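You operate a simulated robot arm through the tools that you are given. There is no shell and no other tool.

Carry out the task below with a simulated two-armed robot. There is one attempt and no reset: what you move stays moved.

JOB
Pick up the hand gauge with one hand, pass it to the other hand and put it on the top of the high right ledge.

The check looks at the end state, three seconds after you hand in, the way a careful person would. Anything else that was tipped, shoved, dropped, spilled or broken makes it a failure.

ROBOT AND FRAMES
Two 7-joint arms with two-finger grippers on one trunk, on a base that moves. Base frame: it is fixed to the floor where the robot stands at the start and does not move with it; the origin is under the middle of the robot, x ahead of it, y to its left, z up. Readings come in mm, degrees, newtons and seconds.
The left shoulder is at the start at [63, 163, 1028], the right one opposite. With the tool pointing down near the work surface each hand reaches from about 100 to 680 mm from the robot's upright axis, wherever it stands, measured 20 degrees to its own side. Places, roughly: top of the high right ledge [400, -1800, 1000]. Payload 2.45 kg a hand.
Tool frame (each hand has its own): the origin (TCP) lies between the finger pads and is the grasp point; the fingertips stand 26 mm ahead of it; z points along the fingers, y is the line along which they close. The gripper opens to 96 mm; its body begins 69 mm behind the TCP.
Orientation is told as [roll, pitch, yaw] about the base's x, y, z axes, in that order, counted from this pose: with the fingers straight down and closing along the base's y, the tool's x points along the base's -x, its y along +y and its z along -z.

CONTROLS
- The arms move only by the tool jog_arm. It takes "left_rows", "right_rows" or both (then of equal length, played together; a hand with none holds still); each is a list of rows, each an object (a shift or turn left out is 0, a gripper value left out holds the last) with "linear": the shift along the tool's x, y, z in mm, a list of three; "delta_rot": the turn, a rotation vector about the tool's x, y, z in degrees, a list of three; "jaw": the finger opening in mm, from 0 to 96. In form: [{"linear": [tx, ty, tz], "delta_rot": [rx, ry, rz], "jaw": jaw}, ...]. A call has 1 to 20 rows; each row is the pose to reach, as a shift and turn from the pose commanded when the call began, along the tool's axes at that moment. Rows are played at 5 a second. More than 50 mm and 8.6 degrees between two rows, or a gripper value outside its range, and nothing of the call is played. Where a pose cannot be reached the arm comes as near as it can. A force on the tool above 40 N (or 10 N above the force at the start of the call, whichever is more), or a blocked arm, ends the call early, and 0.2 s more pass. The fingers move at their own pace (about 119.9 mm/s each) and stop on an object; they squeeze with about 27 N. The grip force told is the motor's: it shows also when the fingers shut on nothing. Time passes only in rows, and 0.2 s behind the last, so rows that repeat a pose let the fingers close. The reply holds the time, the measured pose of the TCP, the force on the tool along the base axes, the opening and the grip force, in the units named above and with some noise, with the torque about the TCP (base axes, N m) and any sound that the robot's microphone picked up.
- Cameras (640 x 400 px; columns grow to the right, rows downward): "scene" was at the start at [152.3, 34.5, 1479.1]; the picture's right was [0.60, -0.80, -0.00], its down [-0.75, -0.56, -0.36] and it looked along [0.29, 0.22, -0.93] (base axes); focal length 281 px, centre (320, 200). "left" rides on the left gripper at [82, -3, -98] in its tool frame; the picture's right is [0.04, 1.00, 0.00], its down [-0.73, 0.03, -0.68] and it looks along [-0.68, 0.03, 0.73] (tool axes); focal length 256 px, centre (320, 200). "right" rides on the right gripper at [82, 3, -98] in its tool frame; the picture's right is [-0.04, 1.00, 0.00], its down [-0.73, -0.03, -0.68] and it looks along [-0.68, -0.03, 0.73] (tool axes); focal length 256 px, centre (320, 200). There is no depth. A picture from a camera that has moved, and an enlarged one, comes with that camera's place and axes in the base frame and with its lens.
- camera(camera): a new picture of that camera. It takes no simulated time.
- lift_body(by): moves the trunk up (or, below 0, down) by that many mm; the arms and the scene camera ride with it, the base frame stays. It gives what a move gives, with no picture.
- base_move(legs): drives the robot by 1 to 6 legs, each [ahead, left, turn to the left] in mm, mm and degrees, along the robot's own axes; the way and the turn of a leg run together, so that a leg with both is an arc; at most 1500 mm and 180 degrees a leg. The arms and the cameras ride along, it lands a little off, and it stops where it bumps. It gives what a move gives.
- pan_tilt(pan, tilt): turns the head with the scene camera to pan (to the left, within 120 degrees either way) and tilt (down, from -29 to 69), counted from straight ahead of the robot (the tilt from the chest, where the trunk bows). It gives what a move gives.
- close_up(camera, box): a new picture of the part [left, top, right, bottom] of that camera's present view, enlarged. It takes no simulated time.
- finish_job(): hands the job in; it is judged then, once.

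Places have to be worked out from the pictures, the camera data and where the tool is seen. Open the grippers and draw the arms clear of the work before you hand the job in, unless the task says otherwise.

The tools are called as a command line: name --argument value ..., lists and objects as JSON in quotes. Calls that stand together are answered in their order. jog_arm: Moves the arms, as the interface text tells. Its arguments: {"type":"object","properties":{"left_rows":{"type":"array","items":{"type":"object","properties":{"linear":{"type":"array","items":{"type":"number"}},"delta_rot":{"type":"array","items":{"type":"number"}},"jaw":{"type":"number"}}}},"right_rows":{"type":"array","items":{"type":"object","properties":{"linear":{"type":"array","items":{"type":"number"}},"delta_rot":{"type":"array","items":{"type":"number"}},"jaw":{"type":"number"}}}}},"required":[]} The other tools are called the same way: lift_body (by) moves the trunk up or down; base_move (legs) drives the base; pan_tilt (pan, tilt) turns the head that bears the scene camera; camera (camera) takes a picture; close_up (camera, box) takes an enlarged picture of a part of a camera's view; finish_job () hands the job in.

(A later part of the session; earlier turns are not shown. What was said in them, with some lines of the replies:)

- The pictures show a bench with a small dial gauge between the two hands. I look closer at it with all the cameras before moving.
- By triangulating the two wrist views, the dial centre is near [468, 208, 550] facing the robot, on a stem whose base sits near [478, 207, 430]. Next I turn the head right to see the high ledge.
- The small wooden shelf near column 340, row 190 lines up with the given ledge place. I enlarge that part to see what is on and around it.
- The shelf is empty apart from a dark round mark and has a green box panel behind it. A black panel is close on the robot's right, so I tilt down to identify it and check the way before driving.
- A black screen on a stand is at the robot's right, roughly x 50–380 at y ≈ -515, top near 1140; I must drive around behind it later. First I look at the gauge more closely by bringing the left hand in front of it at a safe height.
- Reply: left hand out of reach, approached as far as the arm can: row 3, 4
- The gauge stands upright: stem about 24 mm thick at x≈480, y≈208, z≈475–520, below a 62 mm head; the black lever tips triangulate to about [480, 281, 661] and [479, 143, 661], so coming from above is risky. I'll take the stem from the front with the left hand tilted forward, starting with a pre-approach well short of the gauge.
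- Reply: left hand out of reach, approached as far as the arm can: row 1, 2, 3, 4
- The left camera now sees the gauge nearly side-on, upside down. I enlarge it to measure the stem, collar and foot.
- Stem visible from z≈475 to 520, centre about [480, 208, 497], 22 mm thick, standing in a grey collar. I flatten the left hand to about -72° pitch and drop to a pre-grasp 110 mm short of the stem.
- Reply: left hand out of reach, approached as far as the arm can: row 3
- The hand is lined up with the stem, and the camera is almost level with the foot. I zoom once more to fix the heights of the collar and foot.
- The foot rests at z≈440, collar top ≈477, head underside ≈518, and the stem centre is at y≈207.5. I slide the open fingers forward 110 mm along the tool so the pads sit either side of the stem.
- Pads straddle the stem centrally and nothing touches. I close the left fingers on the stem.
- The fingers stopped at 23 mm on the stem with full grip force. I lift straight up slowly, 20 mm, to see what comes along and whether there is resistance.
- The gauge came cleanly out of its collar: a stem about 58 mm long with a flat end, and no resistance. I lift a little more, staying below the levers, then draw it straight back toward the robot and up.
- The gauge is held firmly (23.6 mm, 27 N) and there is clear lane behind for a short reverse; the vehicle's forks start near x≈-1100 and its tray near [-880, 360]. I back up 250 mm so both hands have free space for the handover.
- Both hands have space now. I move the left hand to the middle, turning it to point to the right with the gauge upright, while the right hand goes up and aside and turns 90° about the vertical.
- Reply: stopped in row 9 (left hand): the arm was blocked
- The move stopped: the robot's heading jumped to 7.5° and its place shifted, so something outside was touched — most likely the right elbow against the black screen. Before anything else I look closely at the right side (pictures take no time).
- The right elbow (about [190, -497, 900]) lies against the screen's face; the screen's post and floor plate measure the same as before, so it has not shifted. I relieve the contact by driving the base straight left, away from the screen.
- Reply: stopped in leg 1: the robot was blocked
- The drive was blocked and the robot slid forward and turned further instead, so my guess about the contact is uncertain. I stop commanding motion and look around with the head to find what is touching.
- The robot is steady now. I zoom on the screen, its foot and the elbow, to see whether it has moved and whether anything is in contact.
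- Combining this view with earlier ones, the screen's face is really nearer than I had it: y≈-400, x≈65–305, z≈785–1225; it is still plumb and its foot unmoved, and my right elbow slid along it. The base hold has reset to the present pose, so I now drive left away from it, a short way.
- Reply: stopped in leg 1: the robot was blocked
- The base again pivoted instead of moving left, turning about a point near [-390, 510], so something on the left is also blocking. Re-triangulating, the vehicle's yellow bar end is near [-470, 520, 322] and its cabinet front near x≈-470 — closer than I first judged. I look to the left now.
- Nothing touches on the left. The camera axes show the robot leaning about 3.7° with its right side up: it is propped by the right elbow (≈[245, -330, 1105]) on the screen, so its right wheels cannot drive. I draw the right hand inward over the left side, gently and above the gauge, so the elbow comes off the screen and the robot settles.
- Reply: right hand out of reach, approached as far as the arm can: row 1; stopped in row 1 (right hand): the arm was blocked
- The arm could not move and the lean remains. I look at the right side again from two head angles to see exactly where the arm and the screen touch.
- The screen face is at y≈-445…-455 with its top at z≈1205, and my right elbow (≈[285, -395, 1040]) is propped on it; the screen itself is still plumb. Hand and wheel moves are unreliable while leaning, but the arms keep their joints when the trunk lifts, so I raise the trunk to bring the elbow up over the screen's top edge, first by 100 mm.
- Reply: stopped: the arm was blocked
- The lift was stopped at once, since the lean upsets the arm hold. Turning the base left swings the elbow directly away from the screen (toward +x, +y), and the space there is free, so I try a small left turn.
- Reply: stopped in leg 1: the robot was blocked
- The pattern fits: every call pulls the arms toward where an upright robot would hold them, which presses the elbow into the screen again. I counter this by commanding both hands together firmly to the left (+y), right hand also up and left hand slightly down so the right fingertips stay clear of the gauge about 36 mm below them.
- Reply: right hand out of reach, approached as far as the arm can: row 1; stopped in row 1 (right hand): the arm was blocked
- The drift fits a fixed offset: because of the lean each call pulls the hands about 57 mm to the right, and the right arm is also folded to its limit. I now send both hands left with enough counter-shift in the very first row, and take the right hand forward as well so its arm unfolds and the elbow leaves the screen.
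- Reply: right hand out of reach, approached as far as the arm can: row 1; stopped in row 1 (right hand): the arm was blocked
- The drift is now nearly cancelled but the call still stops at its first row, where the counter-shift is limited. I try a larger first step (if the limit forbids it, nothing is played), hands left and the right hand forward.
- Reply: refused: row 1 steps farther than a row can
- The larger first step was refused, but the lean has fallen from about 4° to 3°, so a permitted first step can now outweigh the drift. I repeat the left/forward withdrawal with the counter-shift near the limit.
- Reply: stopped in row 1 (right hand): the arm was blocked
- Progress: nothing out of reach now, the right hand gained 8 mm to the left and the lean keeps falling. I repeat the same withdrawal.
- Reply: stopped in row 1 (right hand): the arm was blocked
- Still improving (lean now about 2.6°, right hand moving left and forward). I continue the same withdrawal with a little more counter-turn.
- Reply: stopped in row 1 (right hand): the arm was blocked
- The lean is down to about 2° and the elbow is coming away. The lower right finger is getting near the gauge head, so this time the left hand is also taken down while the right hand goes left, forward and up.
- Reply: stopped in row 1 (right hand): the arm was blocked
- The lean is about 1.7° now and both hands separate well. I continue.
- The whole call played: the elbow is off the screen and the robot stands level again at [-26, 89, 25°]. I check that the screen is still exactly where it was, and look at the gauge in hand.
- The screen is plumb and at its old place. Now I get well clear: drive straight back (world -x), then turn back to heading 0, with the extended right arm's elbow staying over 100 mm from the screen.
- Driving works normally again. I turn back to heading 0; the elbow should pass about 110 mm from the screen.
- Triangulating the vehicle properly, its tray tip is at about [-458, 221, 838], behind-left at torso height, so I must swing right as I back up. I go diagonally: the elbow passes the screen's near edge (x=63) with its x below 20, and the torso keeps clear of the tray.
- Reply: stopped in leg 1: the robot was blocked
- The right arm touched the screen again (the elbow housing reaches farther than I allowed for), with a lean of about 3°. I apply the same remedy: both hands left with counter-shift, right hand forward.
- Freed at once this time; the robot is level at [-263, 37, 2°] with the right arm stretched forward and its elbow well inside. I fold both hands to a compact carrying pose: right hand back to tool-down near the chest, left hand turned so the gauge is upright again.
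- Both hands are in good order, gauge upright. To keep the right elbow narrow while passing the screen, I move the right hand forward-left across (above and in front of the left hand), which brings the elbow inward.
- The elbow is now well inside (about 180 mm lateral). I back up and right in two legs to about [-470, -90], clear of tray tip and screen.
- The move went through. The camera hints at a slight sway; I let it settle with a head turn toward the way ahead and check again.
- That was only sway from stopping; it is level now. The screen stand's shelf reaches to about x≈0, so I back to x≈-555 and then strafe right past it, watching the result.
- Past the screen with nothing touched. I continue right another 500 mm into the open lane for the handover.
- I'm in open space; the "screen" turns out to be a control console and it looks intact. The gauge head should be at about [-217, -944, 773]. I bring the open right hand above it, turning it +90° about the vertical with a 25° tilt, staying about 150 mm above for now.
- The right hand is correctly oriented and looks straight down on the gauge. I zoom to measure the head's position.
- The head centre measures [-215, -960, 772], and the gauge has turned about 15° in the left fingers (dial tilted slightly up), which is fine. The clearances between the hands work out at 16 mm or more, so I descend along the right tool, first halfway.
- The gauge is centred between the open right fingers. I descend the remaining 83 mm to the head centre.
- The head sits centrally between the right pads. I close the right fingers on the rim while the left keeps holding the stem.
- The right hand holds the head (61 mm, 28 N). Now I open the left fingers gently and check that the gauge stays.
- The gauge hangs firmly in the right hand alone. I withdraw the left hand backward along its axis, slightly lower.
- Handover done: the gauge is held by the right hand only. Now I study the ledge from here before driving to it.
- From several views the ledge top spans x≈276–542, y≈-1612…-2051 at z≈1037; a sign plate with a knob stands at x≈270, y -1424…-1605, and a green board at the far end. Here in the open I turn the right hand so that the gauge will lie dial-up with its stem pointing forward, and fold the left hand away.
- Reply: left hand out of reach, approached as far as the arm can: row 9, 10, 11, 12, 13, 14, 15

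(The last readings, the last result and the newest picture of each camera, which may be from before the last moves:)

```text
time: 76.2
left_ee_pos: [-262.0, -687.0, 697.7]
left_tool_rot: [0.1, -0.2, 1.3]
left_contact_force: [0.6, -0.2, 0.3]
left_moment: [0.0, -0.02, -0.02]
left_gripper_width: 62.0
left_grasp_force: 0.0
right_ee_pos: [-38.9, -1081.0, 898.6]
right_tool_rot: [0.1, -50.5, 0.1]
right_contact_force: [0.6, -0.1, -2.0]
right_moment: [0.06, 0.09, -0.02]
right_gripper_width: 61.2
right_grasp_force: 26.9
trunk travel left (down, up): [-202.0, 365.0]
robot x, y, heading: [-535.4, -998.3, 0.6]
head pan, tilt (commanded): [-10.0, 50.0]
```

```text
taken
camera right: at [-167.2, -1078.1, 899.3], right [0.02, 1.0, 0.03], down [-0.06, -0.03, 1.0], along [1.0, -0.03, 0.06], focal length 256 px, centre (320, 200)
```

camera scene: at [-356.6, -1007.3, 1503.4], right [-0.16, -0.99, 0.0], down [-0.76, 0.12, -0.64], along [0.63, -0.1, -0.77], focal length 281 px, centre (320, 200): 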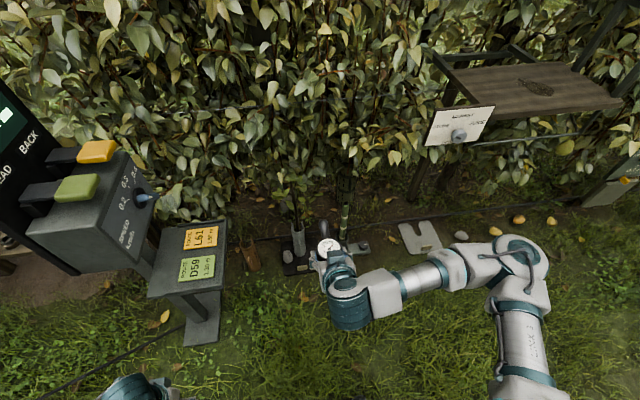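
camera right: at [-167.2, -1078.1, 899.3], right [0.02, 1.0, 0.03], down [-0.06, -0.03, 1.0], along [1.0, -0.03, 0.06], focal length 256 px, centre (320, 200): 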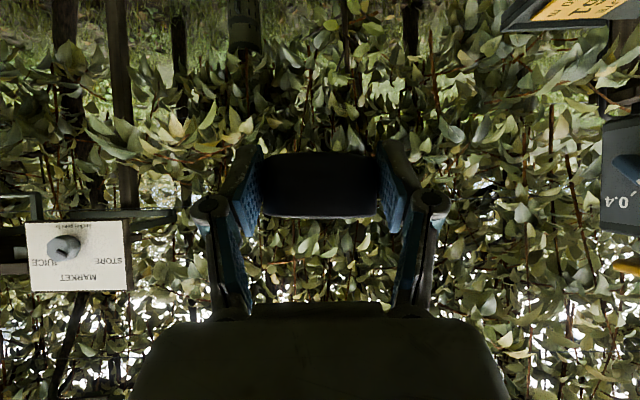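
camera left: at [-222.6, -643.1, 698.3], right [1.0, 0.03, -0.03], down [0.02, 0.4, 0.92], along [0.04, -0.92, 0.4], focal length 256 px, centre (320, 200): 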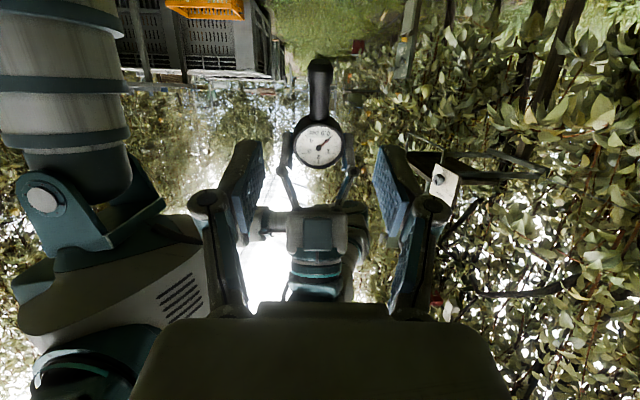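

The gauge now lies dial-up in the right hand with its stem pointing forward. I zoom to check how level the disc is.

close_up --camera "right" --box '[220, 120, 420, 250]'

close_up --camera "scene" --box '[270, 200, 410, 340]'

close_up --camera "scene" --box '[400, 20, 640, 240]'

```text
3.08 times, centred on (320, 185) of right
camera zoom: at [-167.2, -1078.1, 899.3], right [0.02, 1.0, 0.03], down [-0.06, -0.03, 1.0], along [1.0, -0.03, 0.06], focal length 788 px, centre (320, 246)
```

zoom: 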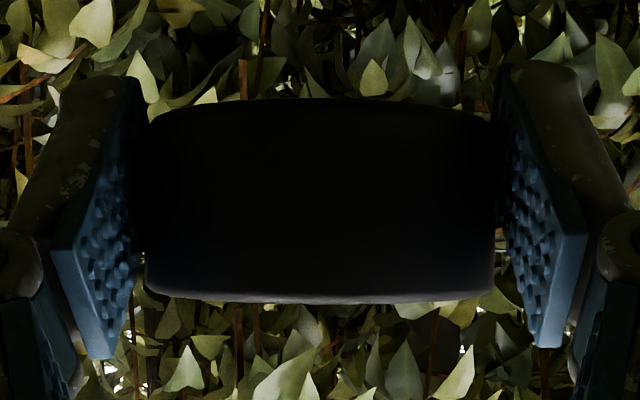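

```text
2.86 times, centred on (340, 270) of scene
camera zoom: at [-356.6, -1007.3, 1503.4], right [-0.16, -0.99, 0.0], down [-0.76, 0.12, -0.64], along [0.63, -0.1, -0.77], focal length 802 px, centre (263, 0)
```

zoom: 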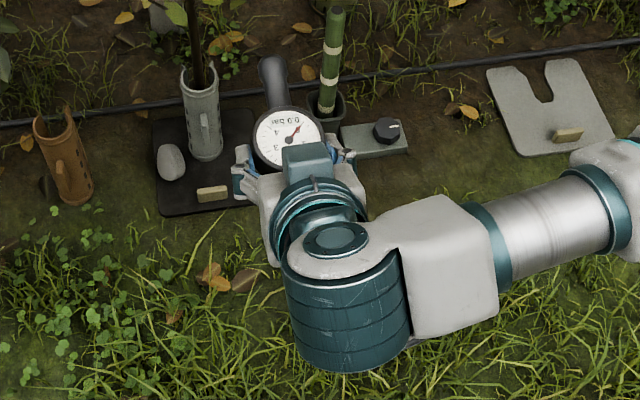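

```text
1.82 times, centred on (520, 130) of scene
camera zoom: at [-356.6, -1007.3, 1503.4], right [-0.16, -0.99, 0.0], down [-0.76, 0.12, -0.64], along [0.63, -0.1, -0.77], focal length 511 px, centre (-44, 327)
```

zoom: 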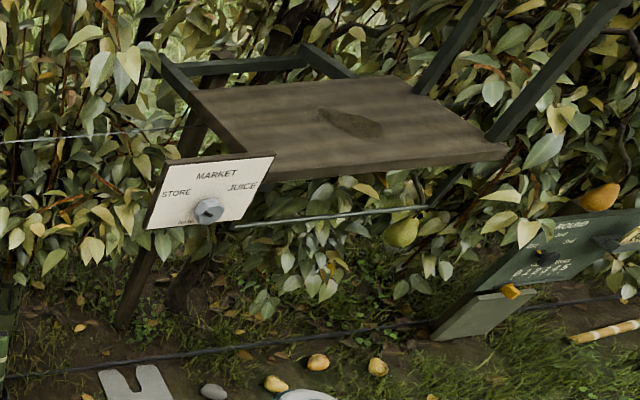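

The disc is level in the hand (thickness about 27 mm). Now, still in the open, I raise the trunk by 250 mm so the gauge will travel above the ledge.

lift_body --by 250

```text
time: 78.8
left_ee_pos: [-263.0, -686.9, 947.7]
left_tool_rot: [0.2, -0.5, 1.4]
left_contact_force: [0.9, 0.7, -0.8]
left_moment: [-0.02, 0.04, 0.02]
left_gripper_width: 62.1
left_grasp_force: 0.1
right_ee_pos: [-37.6, -1079.5, 1147.5]
right_tool_rot: [0.0, -50.6, 0.2]
right_contact_force: [0.3, -0.1, -0.9]
right_moment: [0.01, 0.08, 0.03]
right_gripper_width: 61.1
right_grasp_force: 26.7
trunk travel left (down, up): [-452.0, 115.0]
robot x, y, heading: [-537.2, -994.6, 1.3]
head pan, tilt (commanded): [-10.0, 50.0]
```

Lift went well. I reach the right hand 100 mm further forward and a little up, which keeps the elbow back from the green board at the ledge's far end.

jog_arm --right_rows '[{"linear": [-20.7, -1.3, 15.4]}, {"linear": [-41.4, -2.5, 30.7]}, {"linear": [-62.1, -3.8, 46.1]}, {"linear": [-82.8, -5, 61.4]}, {"linear": [-82.8, -5, 61.4]}]'

pan_tilt --pan -55 --tilt 45

camera --camera "scene"

```text
time: 80.0
left_ee_pos: [-261.8, -687.2, 947.6]
left_tool_rot: [0.1, -0.3, 1.3]
left_contact_force: [-0.2, 0.3, 0.9]
left_moment: [-0.03, -0.01, 0.02]
left_gripper_width: 61.9
left_grasp_force: 0.1
right_ee_pos: [59.9, -1085.4, 1174.6]
right_tool_rot: [0.0, -50.7, 0.1]
right_contact_force: [0.5, 0.1, -1.2]
right_moment: [0.01, 0.1, 0.0]
right_gripper_width: 61.0
right_grasp_force: 26.1
trunk travel left (down, up): [-452.0, 115.0]
robot x, y, heading: [-540.2, -996.1, 0.7]
head pan, tilt (commanded): [-10.0, 50.0]
```

```text
time: 81.1
left_ee_pos: [-263.8, -687.2, 947.3]
left_tool_rot: [0.0, -0.4, 1.3]
left_contact_force: [0.0, -0.6, 0.7]
left_moment: [0.03, 0.03, 0.04]
left_gripper_width: 62.1
left_grasp_force: 0.1
right_ee_pos: [60.9, -1086.7, 1173.8]
right_tool_rot: [0.0, -50.5, 0.1]
right_contact_force: [0.2, 0.3, -1.1]
right_moment: [-0.02, 0.07, 0.02]
right_gripper_width: 61.0
right_grasp_force: 26.9
trunk travel left (down, up): [-452.0, 115.0]
robot x, y, heading: [-537.8, -996.9, 1.0]
head pan, tilt (commanded): [-55.0, 45.0]
```

```text
taken
camera scene: at [-499.2, -1062.6, 1764.7], right [-0.81, -0.59, 0.0], down [-0.42, 0.57, -0.71], along [0.41, -0.57, -0.71], focal length 281 px, centre (320, 200)
```

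scene: 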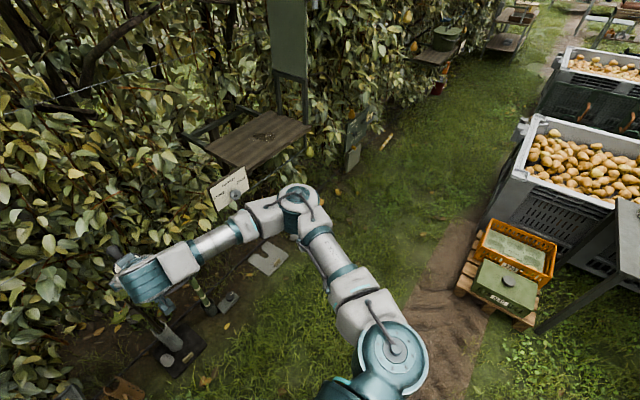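

The arm is extended with the gauge at z≈1174. I strafe right along the lane in front of the ledge.

base_move --legs '[[0, -480, -1]]'

camera --camera "scene"

camera --camera "right"

```text
time: 84.0
left_ee_pos: [-253.1, -1162.9, 947.3]
left_tool_rot: [0.1, -0.5, 1.0]
left_contact_force: [0.7, 0.6, 0.0]
left_moment: [-0.02, -0.01, 0.02]
left_gripper_width: 62.1
left_grasp_force: 0.0
right_ee_pos: [65.5, -1563.5, 1173.9]
right_tool_rot: [0.1, -50.6, -0.4]
right_contact_force: [-0.2, 1.2, -2.0]
right_moment: [-0.01, 0.07, -0.03]
right_gripper_width: 61.3
right_grasp_force: 27.2
trunk travel left (down, up): [-452.0, 115.0]
robot x, y, heading: [-528.8, -1468.9, 0.3]
head pan, tilt (commanded): [-55.0, 45.0]
```

```text
taken
camera scene: at [-493.2, -1538.4, 1764.6], right [-0.81, -0.58, 0.0], down [-0.41, 0.58, -0.71], along [0.41, -0.58, -0.71], focal length 281 px, centre (320, 200)
```

scene: 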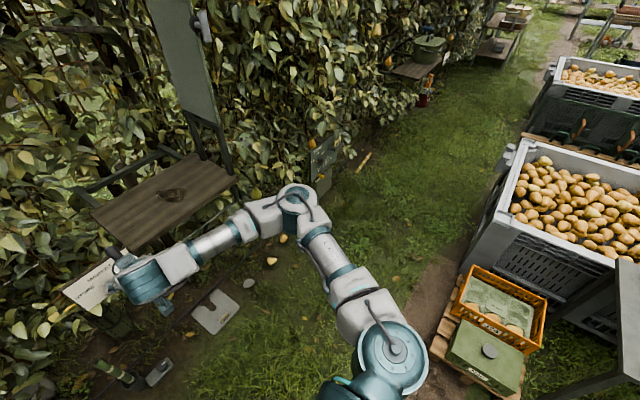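

```text
taken
camera right: at [-62.2, -1560.3, 1174.5], right [0.03, 1.0, 0.03], down [-0.06, -0.03, 1.0], along [1.0, -0.03, 0.06], focal length 256 px, centre (320, 200)
```

right: 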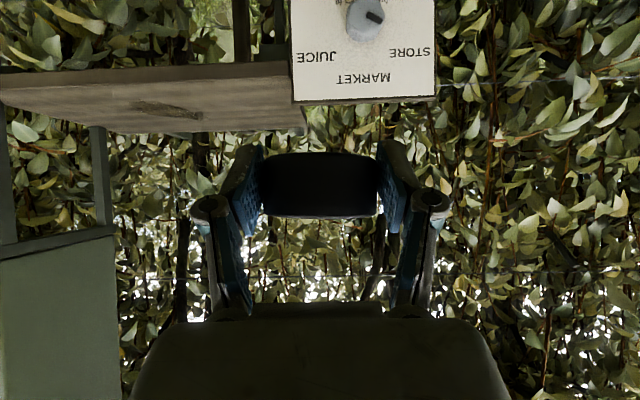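

The right wrist camera now looks straight at the ledge (image upside down). I zoom to measure its top height and edges.

close_up --camera "right" --box '[0, 0, 320, 200]'

close_up --camera "scene" --box '[40, 100, 280, 340]'

```text
2.00 times, centred on (160, 100) of right
camera zoom: at [-62.2, -1560.3, 1174.5], right [0.03, 1.0, 0.03], down [-0.06, -0.03, 1.0], along [1.0, -0.03, 0.06], focal length 512 px, centre (640, 400)
```

zoom: 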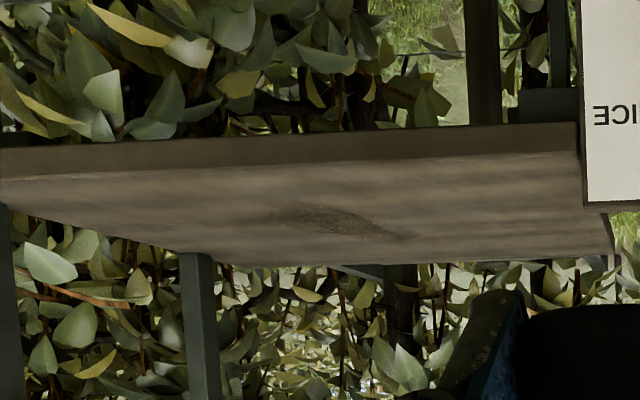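

```text
1.67 times, centred on (160, 220) of scene
camera zoom: at [-493.2, -1538.4, 1764.6], right [-0.81, -0.58, 0.0], down [-0.41, 0.58, -0.71], along [0.41, -0.58, -0.71], focal length 468 px, centre (587, 167)
```

zoom: 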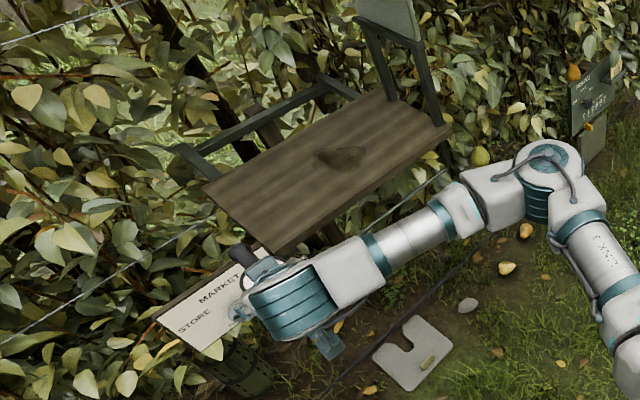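

The ledge top is at z≈1036 with its front edge at x≈270, from y≈-1610 to -2051. I strafe right so the gauge is in line with y≈-1790, then drive forward part of the way, with the gauge about 125 mm above the top.

base_move --legs '[[0, -226, 0], [180, 0, 0]]'

camera --camera "right"

camera --camera "scene"

```text
time: 86.8
left_ee_pos: [-72.5, -1395.3, 948.2]
left_tool_rot: [0.1, -0.8, 1.0]
left_contact_force: [-0.5, 0.0, 0.1]
left_moment: [-0.01, -0.01, -0.01]
left_gripper_width: 62.3
left_grasp_force: 0.0
right_ee_pos: [245.3, -1796.4, 1177.4]
right_tool_rot: [0.1, -50.9, -0.3]
right_contact_force: [0.2, -0.2, -1.2]
right_moment: [-0.02, 0.07, -0.02]
right_gripper_width: 60.9
right_grasp_force: 27.1
trunk travel left (down, up): [-452.0, 115.0]
robot x, y, heading: [-345.3, -1705.5, 0.5]
head pan, tilt (commanded): [-55.0, 45.0]
```

```text
taken
camera right: at [117.7, -1792.8, 1176.9], right [0.03, 1.0, 0.03], down [-0.06, -0.03, 1.0], along [1.0, -0.03, 0.06], focal length 256 px, centre (320, 200)
```

right: 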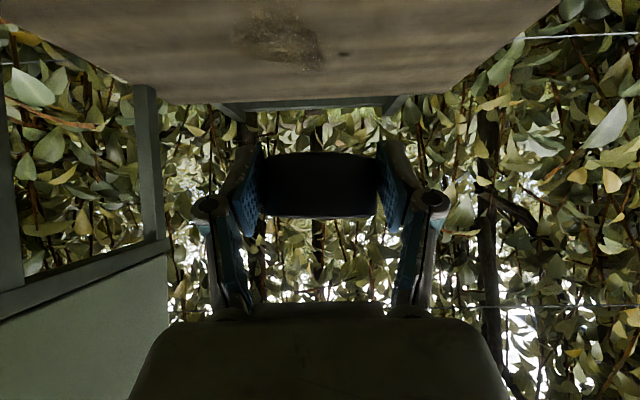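

```text
taken
camera scene: at [-313.0, -1771.4, 1764.8], right [-0.81, -0.58, 0.0], down [-0.41, 0.58, -0.71], along [0.41, -0.58, -0.71], focal length 281 px, centre (320, 200)
```

scene: 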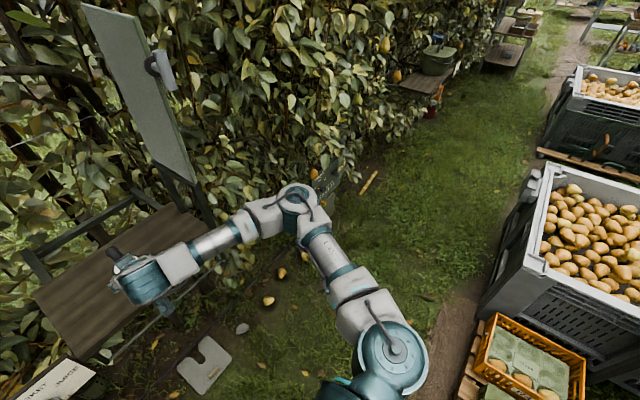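

Position is good; the board's frame is well to the side of the hand and elbow. I drive forward the last 112 mm.

base_move --legs '[[112, 5, 0]]'

pan_tilt --pan -20 --tilt 45

camera --camera "scene"

camera --camera "right"

```text
time: 88.0
left_ee_pos: [37.8, -1388.6, 949.6]
left_tool_rot: [0.2, -0.8, 0.7]
left_contact_force: [0.6, -0.3, -0.5]
left_moment: [-0.01, -0.01, 0.02]
left_gripper_width: 61.8
left_grasp_force: 0.2
right_ee_pos: [354.3, -1790.2, 1177.5]
right_tool_rot: [-0.1, -51.0, -0.3]
right_contact_force: [0.5, 0.2, -1.4]
right_moment: [0.03, 0.06, 0.03]
right_gripper_width: 60.8
right_grasp_force: 26.7
trunk travel left (down, up): [-452.0, 115.0]
robot x, y, heading: [-237.5, -1699.1, 0.4]
head pan, tilt (commanded): [-55.0, 45.0]
```

```text
time: 89.0
left_ee_pos: [36.9, -1390.1, 949.5]
left_tool_rot: [0.2, -0.8, 0.8]
left_contact_force: [-0.1, 0.8, 0.2]
left_moment: [0.0, 0.01, 0.03]
left_gripper_width: 61.8
left_grasp_force: 0.2
right_ee_pos: [355.1, -1790.8, 1177.1]
right_tool_rot: [-0.1, -51.0, -0.5]
right_contact_force: [-0.9, 0.0, -2.1]
right_moment: [-0.03, 0.06, -0.02]
right_gripper_width: 61.1
right_grasp_force: 26.9
trunk travel left (down, up): [-452.0, 115.0]
robot x, y, heading: [-238.2, -1696.7, 0.4]
head pan, tilt (commanded): [-20.0, 45.0]
```

```text
taken
camera scene: at [-169.4, -1723.8, 1764.6], right [-0.34, -0.94, 0.0], down [-0.67, 0.24, -0.71], along [0.66, -0.24, -0.71], focal length 281 px, centre (320, 200)
```

scene: 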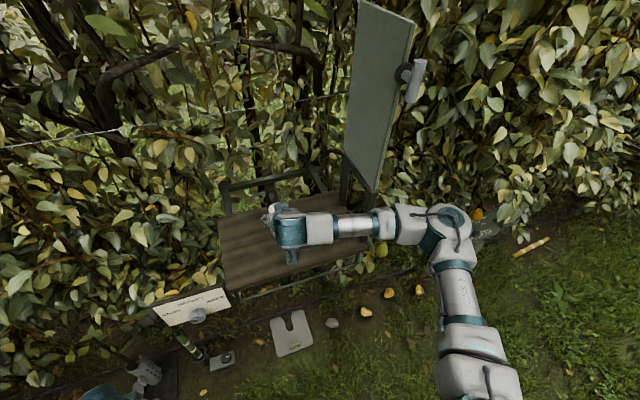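

```text
taken
camera right: at [226.5, -1788.1, 1178.0], right [0.03, 1.0, 0.03], down [-0.07, -0.03, 1.0], along [1.0, -0.03, 0.07], focal length 256 px, centre (320, 200)
```

right: 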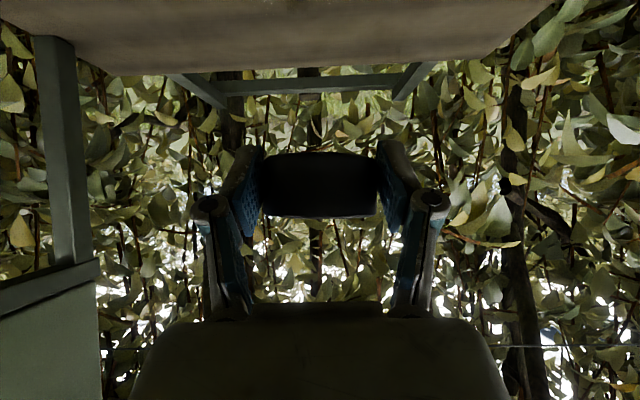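

The gauge is over the ledge at [355, -1791], about 127 mm above resting height. I lower it straight down 100 mm first.

jog_arm --right_rows '[{"linear": [15.5, 0, 12.6]}, {"linear": [31.1, 0, 25.2]}, {"linear": [46.6, 0, 37.7]}, {"linear": [62.2, 0, 50.3]}, {"linear": [77.7, 0, 62.9]}, {"linear": [77.7, 0, 62.9]}]'

camera --camera "right"

camera --camera "scene"

camera --camera "left"

```text
time: 90.4
left_ee_pos: [37.3, -1390.4, 949.8]
left_tool_rot: [0.1, -0.8, 0.7]
left_contact_force: [0.4, -0.5, 0.2]
left_moment: [0.02, -0.02, -0.02]
left_gripper_width: 62.2
left_grasp_force: 0.0
right_ee_pos: [355.8, -1792.6, 1078.5]
right_tool_rot: [0.0, -51.0, -0.4]
right_contact_force: [0.0, -0.1, -1.1]
right_moment: [-0.02, 0.09, -0.04]
right_gripper_width: 60.9
right_grasp_force: 27.0
trunk travel left (down, up): [-452.0, 115.0]
robot x, y, heading: [-238.5, -1698.6, 0.6]
head pan, tilt (commanded): [-20.0, 45.0]
```

```text
taken
camera right: at [227.6, -1788.8, 1077.9], right [0.03, 1.0, 0.03], down [-0.07, -0.03, 1.0], along [1.0, -0.03, 0.07], focal length 256 px, centre (320, 200)
```

right: 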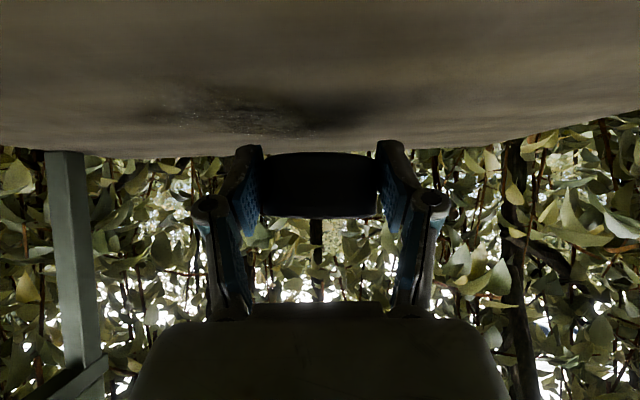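

```text
taken
camera scene: at [-168.8, -1724.5, 1764.6], right [-0.33, -0.94, 0.0], down [-0.67, 0.24, -0.71], along [0.66, -0.24, -0.71], focal length 281 px, centre (320, 200)
```

scene: 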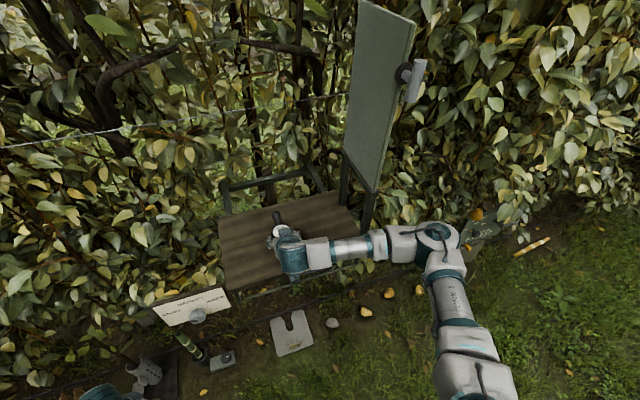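

```text
taken
camera left: at [-45.2, -1394.4, 1047.0], right [-0.05, 1.0, 0.0], down [0.72, 0.04, 0.69], along [0.69, 0.04, -0.72], focal length 256 px, centre (320, 200)
```

left: 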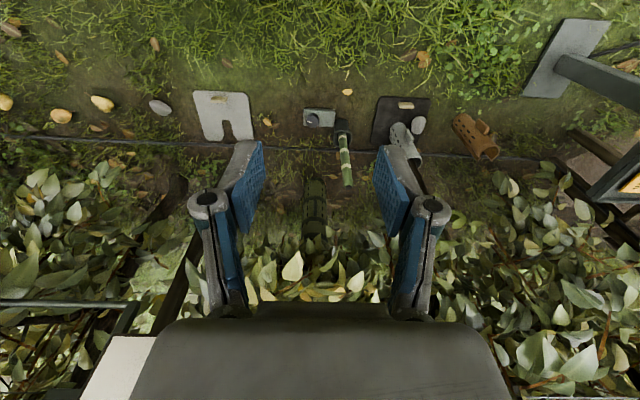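

The ledge's back edge and the gauge are both in the right camera's view. I zoom to gauge the remaining gap.

close_up --camera "right" --box '[180, 90, 460, 240]'

close_up --camera "scene" --box '[210, 180, 390, 310]'

```text
2.29 times, centred on (320, 165) of right
camera zoom: at [227.6, -1788.8, 1077.9], right [0.03, 1.0, 0.03], down [-0.07, -0.03, 1.0], along [1.0, -0.03, 0.07], focal length 585 px, centre (320, 280)
```

zoom: 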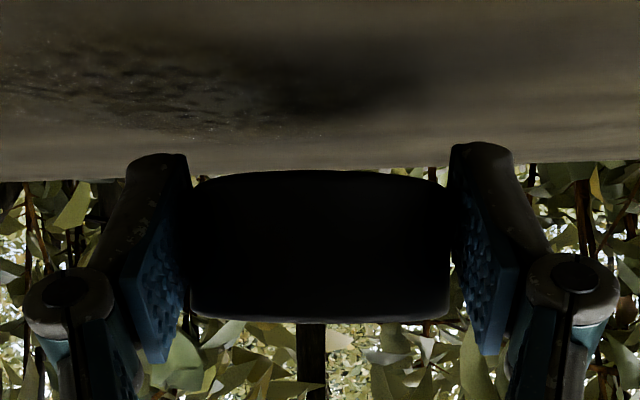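

```text
3.08 times, centred on (300, 245) of scene
camera zoom: at [-168.8, -1724.5, 1764.6], right [-0.33, -0.94, 0.0], down [-0.67, 0.24, -0.71], along [0.66, -0.24, -0.71], focal length 864 px, centre (382, 62)
```

zoom: 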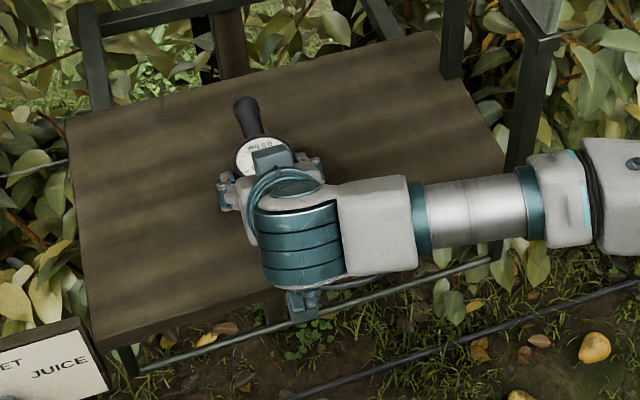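

From three views the surface comes out at z≈1043, so the disc's underside is about 22 mm above it. I lower 16 mm and check.

jog_arm --right_rows '[{"linear": [3.1, 0, 2.5]}, {"linear": [6.2, 0, 5]}, {"linear": [9.3, 0, 7.5]}, {"linear": [12.4, 0, 10.1]}, {"linear": [12.4, 0, 10.1]}]'

close_up --camera "right" --box '[180, 90, 460, 240]'

close_up --camera "scene" --box '[210, 180, 390, 310]'

```text
time: 91.6
left_ee_pos: [37.2, -1389.8, 950.7]
left_tool_rot: [0.1, -0.8, 0.7]
left_contact_force: [0.1, 0.2, -0.7]
left_moment: [0.0, 0.02, 0.01]
left_gripper_width: 61.8
left_grasp_force: 0.1
right_ee_pos: [355.7, -1790.5, 1063.6]
right_tool_rot: [0.0, -51.1, -0.5]
right_contact_force: [2.5, -0.8, 5.6]
right_moment: [-0.09, -0.09, 0.05]
right_gripper_width: 60.8
right_grasp_force: 27.6
trunk travel left (down, up): [-452.0, 115.0]
robot x, y, heading: [-235.5, -1697.1, 0.5]
head pan, tilt (commanded): [-20.0, 45.0]
```

```text
2.29 times, centred on (320, 165) of right
camera zoom: at [227.5, -1787.4, 1062.4], right [0.03, 1.0, 0.03], down [-0.07, -0.03, 1.0], along [1.0, -0.03, 0.07], focal length 585 px, centre (320, 280)
```

zoom: 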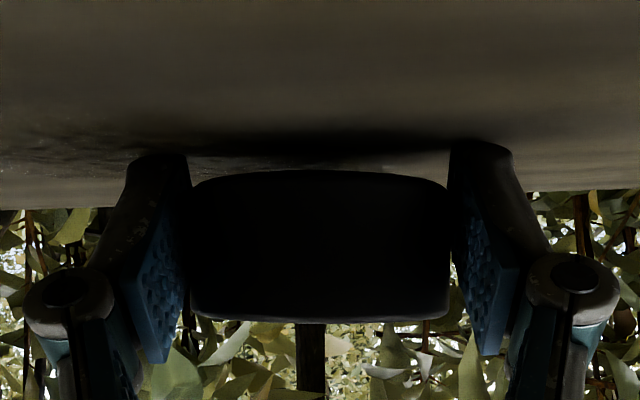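

```text
3.08 times, centred on (300, 245) of scene
camera zoom: at [-169.4, -1724.3, 1764.7], right [-0.33, -0.94, 0.0], down [-0.67, 0.24, -0.71], along [0.66, -0.24, -0.71], focal length 864 px, centre (382, 62)
```

zoom: 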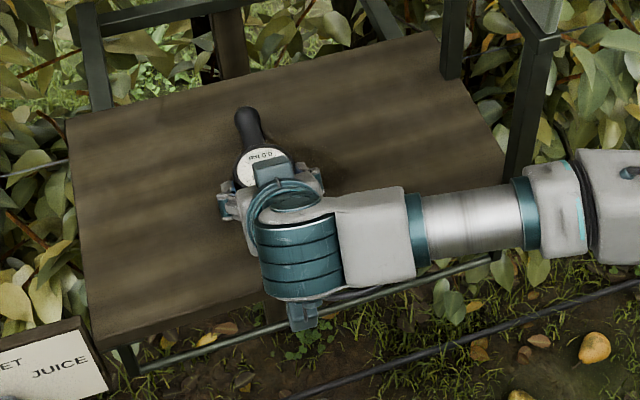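

A gentle upward push of about 6 N shows the fingertips (which reach ~26 mm below the TCP at this tilt) just touching the wood, so the disc lies level roughly 10 mm above the top. I lift a hair to take the load off the fingertips and open the right fingers slowly, letting the gauge settle flat.

jog_arm --right_rows '[{"linear": [-1.0, 0, -0.8]}, {"linear": [-1.0, 0, -0.8], "jaw": 63}, {"linear": [-1.0, 0, -0.8], "jaw": 66}, {"linear": [-1.0, 0, -0.8], "jaw": 70}, {"linear": [-1.0, 0, -0.8], "jaw": 76}, {"linear": [-1.0, 0, -0.8], "jaw": 84}, {"linear": [-1.0, 0, -0.8], "jaw": 90}, {"linear": [-1.0, 0, -0.8], "jaw": 90}]'

close_up --camera "right" --box '[180, 90, 460, 240]'

close_up --camera "scene" --box '[210, 180, 390, 310]'

```text
time: 93.4
left_ee_pos: [36.4, -1390.3, 949.8]
left_tool_rot: [0.1, -0.7, 0.7]
left_contact_force: [0.5, -0.3, -0.1]
left_moment: [0.01, -0.01, 0.03]
left_gripper_width: 61.9
left_grasp_force: 0.0
right_ee_pos: [355.1, -1790.2, 1063.4]
right_tool_rot: [-0.1, -51.0, -0.4]
right_contact_force: [0.0, -0.5, 0.5]
right_moment: [-0.03, -0.01, 0.0]
right_gripper_width: 89.9
right_grasp_force: 0.1
trunk travel left (down, up): [-452.0, 115.0]
robot x, y, heading: [-238.6, -1696.8, 0.5]
head pan, tilt (commanded): [-20.0, 45.0]
```

```text
2.29 times, centred on (320, 165) of right
camera zoom: at [227.1, -1787.7, 1063.0], right [0.03, 1.0, 0.03], down [-0.07, -0.03, 1.0], along [1.0, -0.03, 0.06], focal length 585 px, centre (320, 280)
```

zoom: 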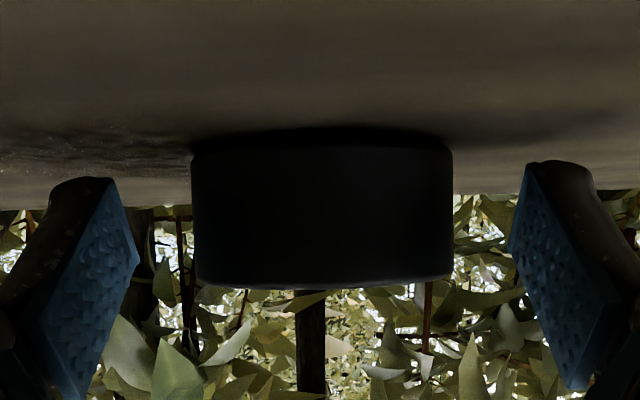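

```text
3.08 times, centred on (300, 245) of scene
camera zoom: at [-169.1, -1724.4, 1764.6], right [-0.33, -0.94, 0.0], down [-0.67, 0.24, -0.71], along [0.66, -0.24, -0.71], focal length 864 px, centre (382, 62)
```

zoom: 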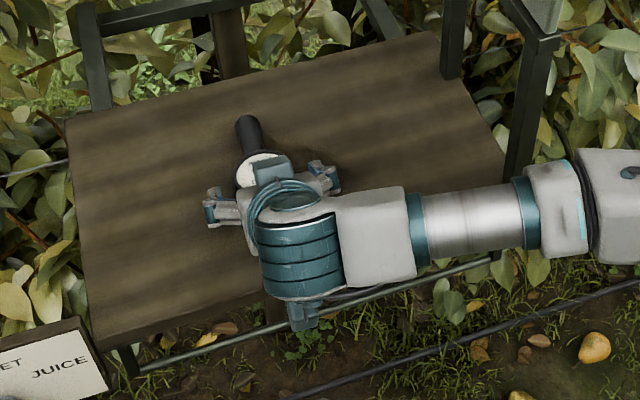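

The gauge settled about 5 mm and lies flat on the wood. I draw the open right hand back along its own axis (up and back), away from the gauge.

jog_arm --right_rows '[{"linear": [0, 0, -12], "jaw": 94}, {"linear": [0, 0, -30]}, {"linear": [0, 0, -55]}, {"linear": [0, 0, -85]}, {"linear": [0, 0, -120]}, {"linear": [-20, 0, -150]}, {"linear": [-40, 0, -180]}, {"linear": [-40, 0, -180]}]'

camera --camera "right"

close_up --camera "scene" --box '[190, 160, 410, 320]'

```text
time: 95.2
left_ee_pos: [38.2, -1390.1, 949.1]
left_tool_rot: [0.1, -0.7, 0.7]
left_contact_force: [-0.5, -0.4, 0.7]
left_moment: [-0.01, 0.01, -0.02]
left_gripper_width: 62.0
left_grasp_force: 0.1
right_ee_pos: [239.2, -1789.9, 1208.0]
right_tool_rot: [0.1, -51.0, -0.6]
right_contact_force: [-0.5, -1.0, -1.0]
right_moment: [0.01, -0.06, -0.01]
right_gripper_width: 94.0
right_grasp_force: 0.0
trunk travel left (down, up): [-452.0, 115.0]
robot x, y, heading: [-235.2, -1697.9, 0.5]
head pan, tilt (commanded): [-20.0, 45.0]
```

```text
taken
camera right: at [112.7, -1786.6, 1207.3], right [0.03, 1.0, 0.03], down [-0.07, -0.03, 1.0], along [1.0, -0.03, 0.06], focal length 256 px, centre (320, 200)
```

right: 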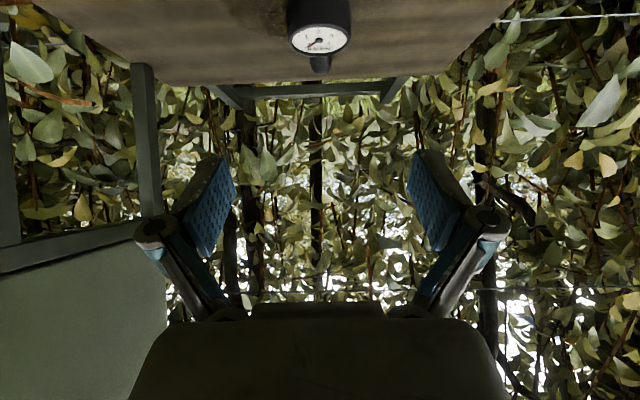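

```text
2.50 times, centred on (300, 240) of scene
camera zoom: at [-169.4, -1724.5, 1764.6], right [-0.33, -0.94, 0.0], down [-0.67, 0.24, -0.71], along [0.66, -0.24, -0.71], focal length 702 px, centre (370, 100)
```

zoom: 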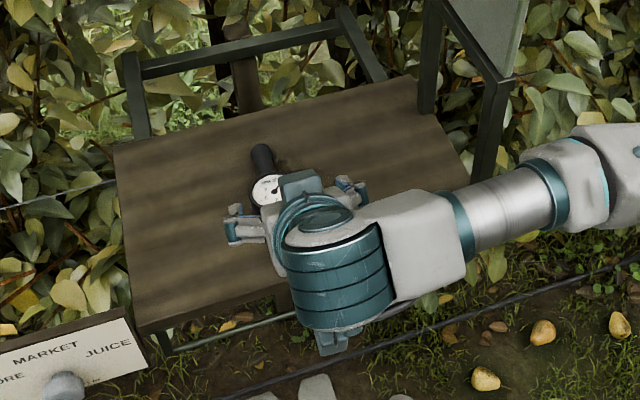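

The gauge lies dial-up on the ledge, hand free of it. I drive straight back 250 mm to draw the arms clear and then look it over.

base_move --legs '[[-250, 0, 0]]'

camera --camera "scene"

camera --camera "right"

```text
time: 97.0
left_ee_pos: [-211.0, -1391.1, 949.5]
left_tool_rot: [0.0, -0.8, 0.7]
left_contact_force: [0.6, -0.4, -1.3]
left_moment: [-0.04, -0.01, 0.0]
left_gripper_width: 61.9
left_grasp_force: 0.1
right_ee_pos: [-5.6, -1790.7, 1207.2]
right_tool_rot: [0.0, -50.9, -0.3]
right_contact_force: [0.1, 0.6, 0.3]
right_moment: [-0.02, -0.04, 0.04]
right_gripper_width: 93.5
right_grasp_force: 0.0
trunk travel left (down, up): [-452.0, 115.0]
robot x, y, heading: [-486.5, -1698.1, 0.7]
head pan, tilt (commanded): [-20.0, 45.0]
```

```text
taken
camera scene: at [-414.8, -1726.1, 1764.5], right [-0.33, -0.94, 0.0], down [-0.67, 0.23, -0.7], along [0.66, -0.24, -0.71], focal length 281 px, centre (320, 200)
```

scene: 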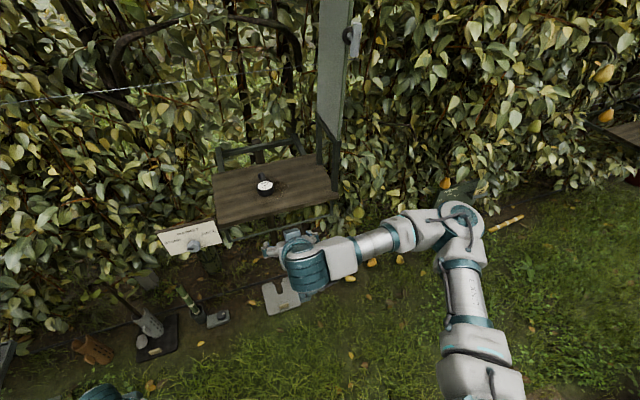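

```text
taken
camera right: at [-134.0, -1788.0, 1206.7], right [0.03, 1.0, 0.03], down [-0.06, -0.03, 1.0], along [1.0, -0.03, 0.06], focal length 256 px, centre (320, 200)
```

right: 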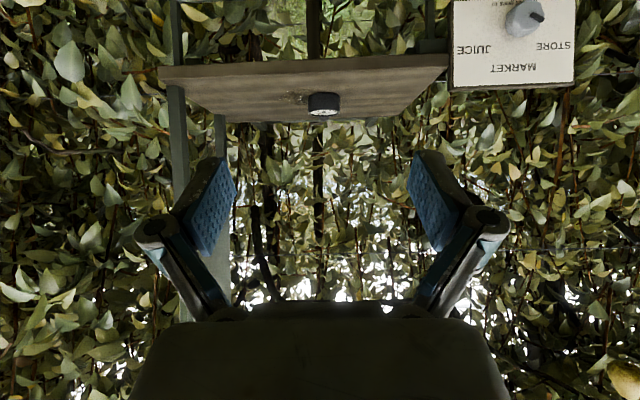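

The gauge rests well inside the ledge edges. Before handing in, I look back at the console and bench to confirm nothing there was disturbed, and open the left gripper fully.

jog_arm --left_rows '[{"linear": [0, 0, 0], "jaw": 94}, {"linear": [0, 0, 0], "jaw": 94}]'

pan_tilt --pan 60 --tilt 30

camera --camera "scene"

close_up --camera "scene" --box '[200, 60, 520, 300]'

```text
time: 97.6
left_ee_pos: [-212.0, -1391.9, 950.4]
left_tool_rot: [0.1, -0.9, 0.8]
left_contact_force: [-0.2, -0.4, -0.5]
left_moment: [-0.04, 0.01, 0.01]
left_gripper_width: 93.8
left_grasp_force: 0.1
right_ee_pos: [-10.1, -1791.6, 1209.3]
right_tool_rot: [-0.1, -51.0, -0.3]
right_contact_force: [0.4, 0.7, 0.4]
right_moment: [0.0, 0.02, -0.01]
right_gripper_width: 93.9
right_grasp_force: 0.0
trunk travel left (down, up): [-452.0, 115.0]
robot x, y, heading: [-485.8, -1697.7, 0.4]
head pan, tilt (commanded): [-20.0, 45.0]
```

```text
time: 99.2
left_ee_pos: [-213.2, -1392.5, 950.3]
left_tool_rot: [0.1, -0.9, 0.9]
left_contact_force: [0.2, 0.0, -0.1]
left_moment: [0.0, -0.01, 0.02]
left_gripper_width: 93.9
left_grasp_force: 0.0
right_ee_pos: [-10.0, -1793.1, 1209.2]
right_tool_rot: [0.0, -51.2, -0.4]
right_contact_force: [-0.5, -0.1, -0.3]
right_moment: [0.01, 0.04, 0.01]
right_gripper_width: 93.8
right_grasp_force: 0.2
trunk travel left (down, up): [-452.0, 115.0]
robot x, y, heading: [-484.0, -1700.9, 0.6]
head pan, tilt (commanded): [60.0, 30.0]
```

```text
taken
camera scene: at [-449.5, -1620.5, 1787.2], right [0.87, -0.49, 0.0], down [-0.25, -0.44, -0.86], along [0.43, 0.75, -0.5], focal length 281 px, centre (320, 200)
```

scene: 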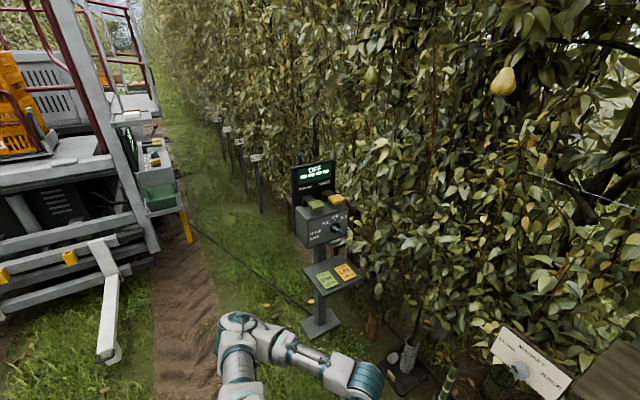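

```text
1.67 times, centred on (360, 180) of scene
camera zoom: at [-449.5, -1620.5, 1787.2], right [0.87, -0.49, 0.0], down [-0.25, -0.44, -0.86], along [0.43, 0.75, -0.5], focal length 468 px, centre (253, 233)
```

zoom: 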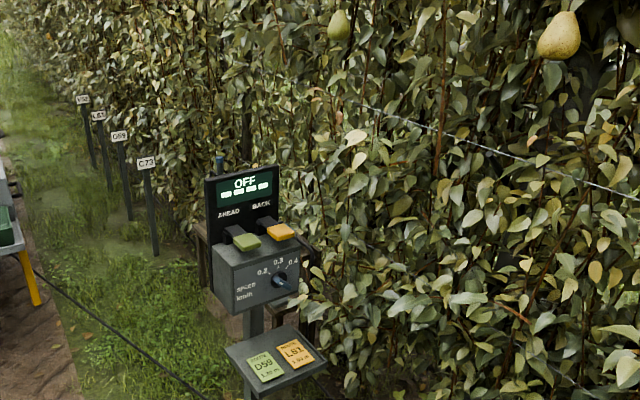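

The console stands upright where it was, the route tags are in place and it reads OFF; vehicle and signs look undisturbed. The gauge lies flat on the ledge, both grippers are open and clear, so I hand in.

finish_job

```text
The job is handed in.
```

The hand gauge is on top of the high right ledge, lying flat with its dial up at about x 355, y -1790 mm. The left hand pulled it out of its collar on the bench and passed it to the right hand. The right hand set it down.

- **Console contact:** On the way, my right elbow pressed against the back of the control console beside the start position. It did so twice, and hard enough to tilt the robot by 3–4 degrees each time. The console stayed upright. Its floor plate measured the same position, within about 10–20 mm of camera accuracy, in checks during the first contact. I saw no sign of damage, and it still reads OFF.
- **Set-down:** The gauge dropped about 5 mm when I opened the fingers, because the fingertips reached the wood before the disc did. It landed flat and stayed put.

Nothing else appeared moved in the last pictures I took. I saw the vehicle, the row signs and the ledge's own sign at the end. My last look at the bench was earlier, before I drove over to the ledge. Both grippers are open, and the robot has backed 250 mm away from the ledge.
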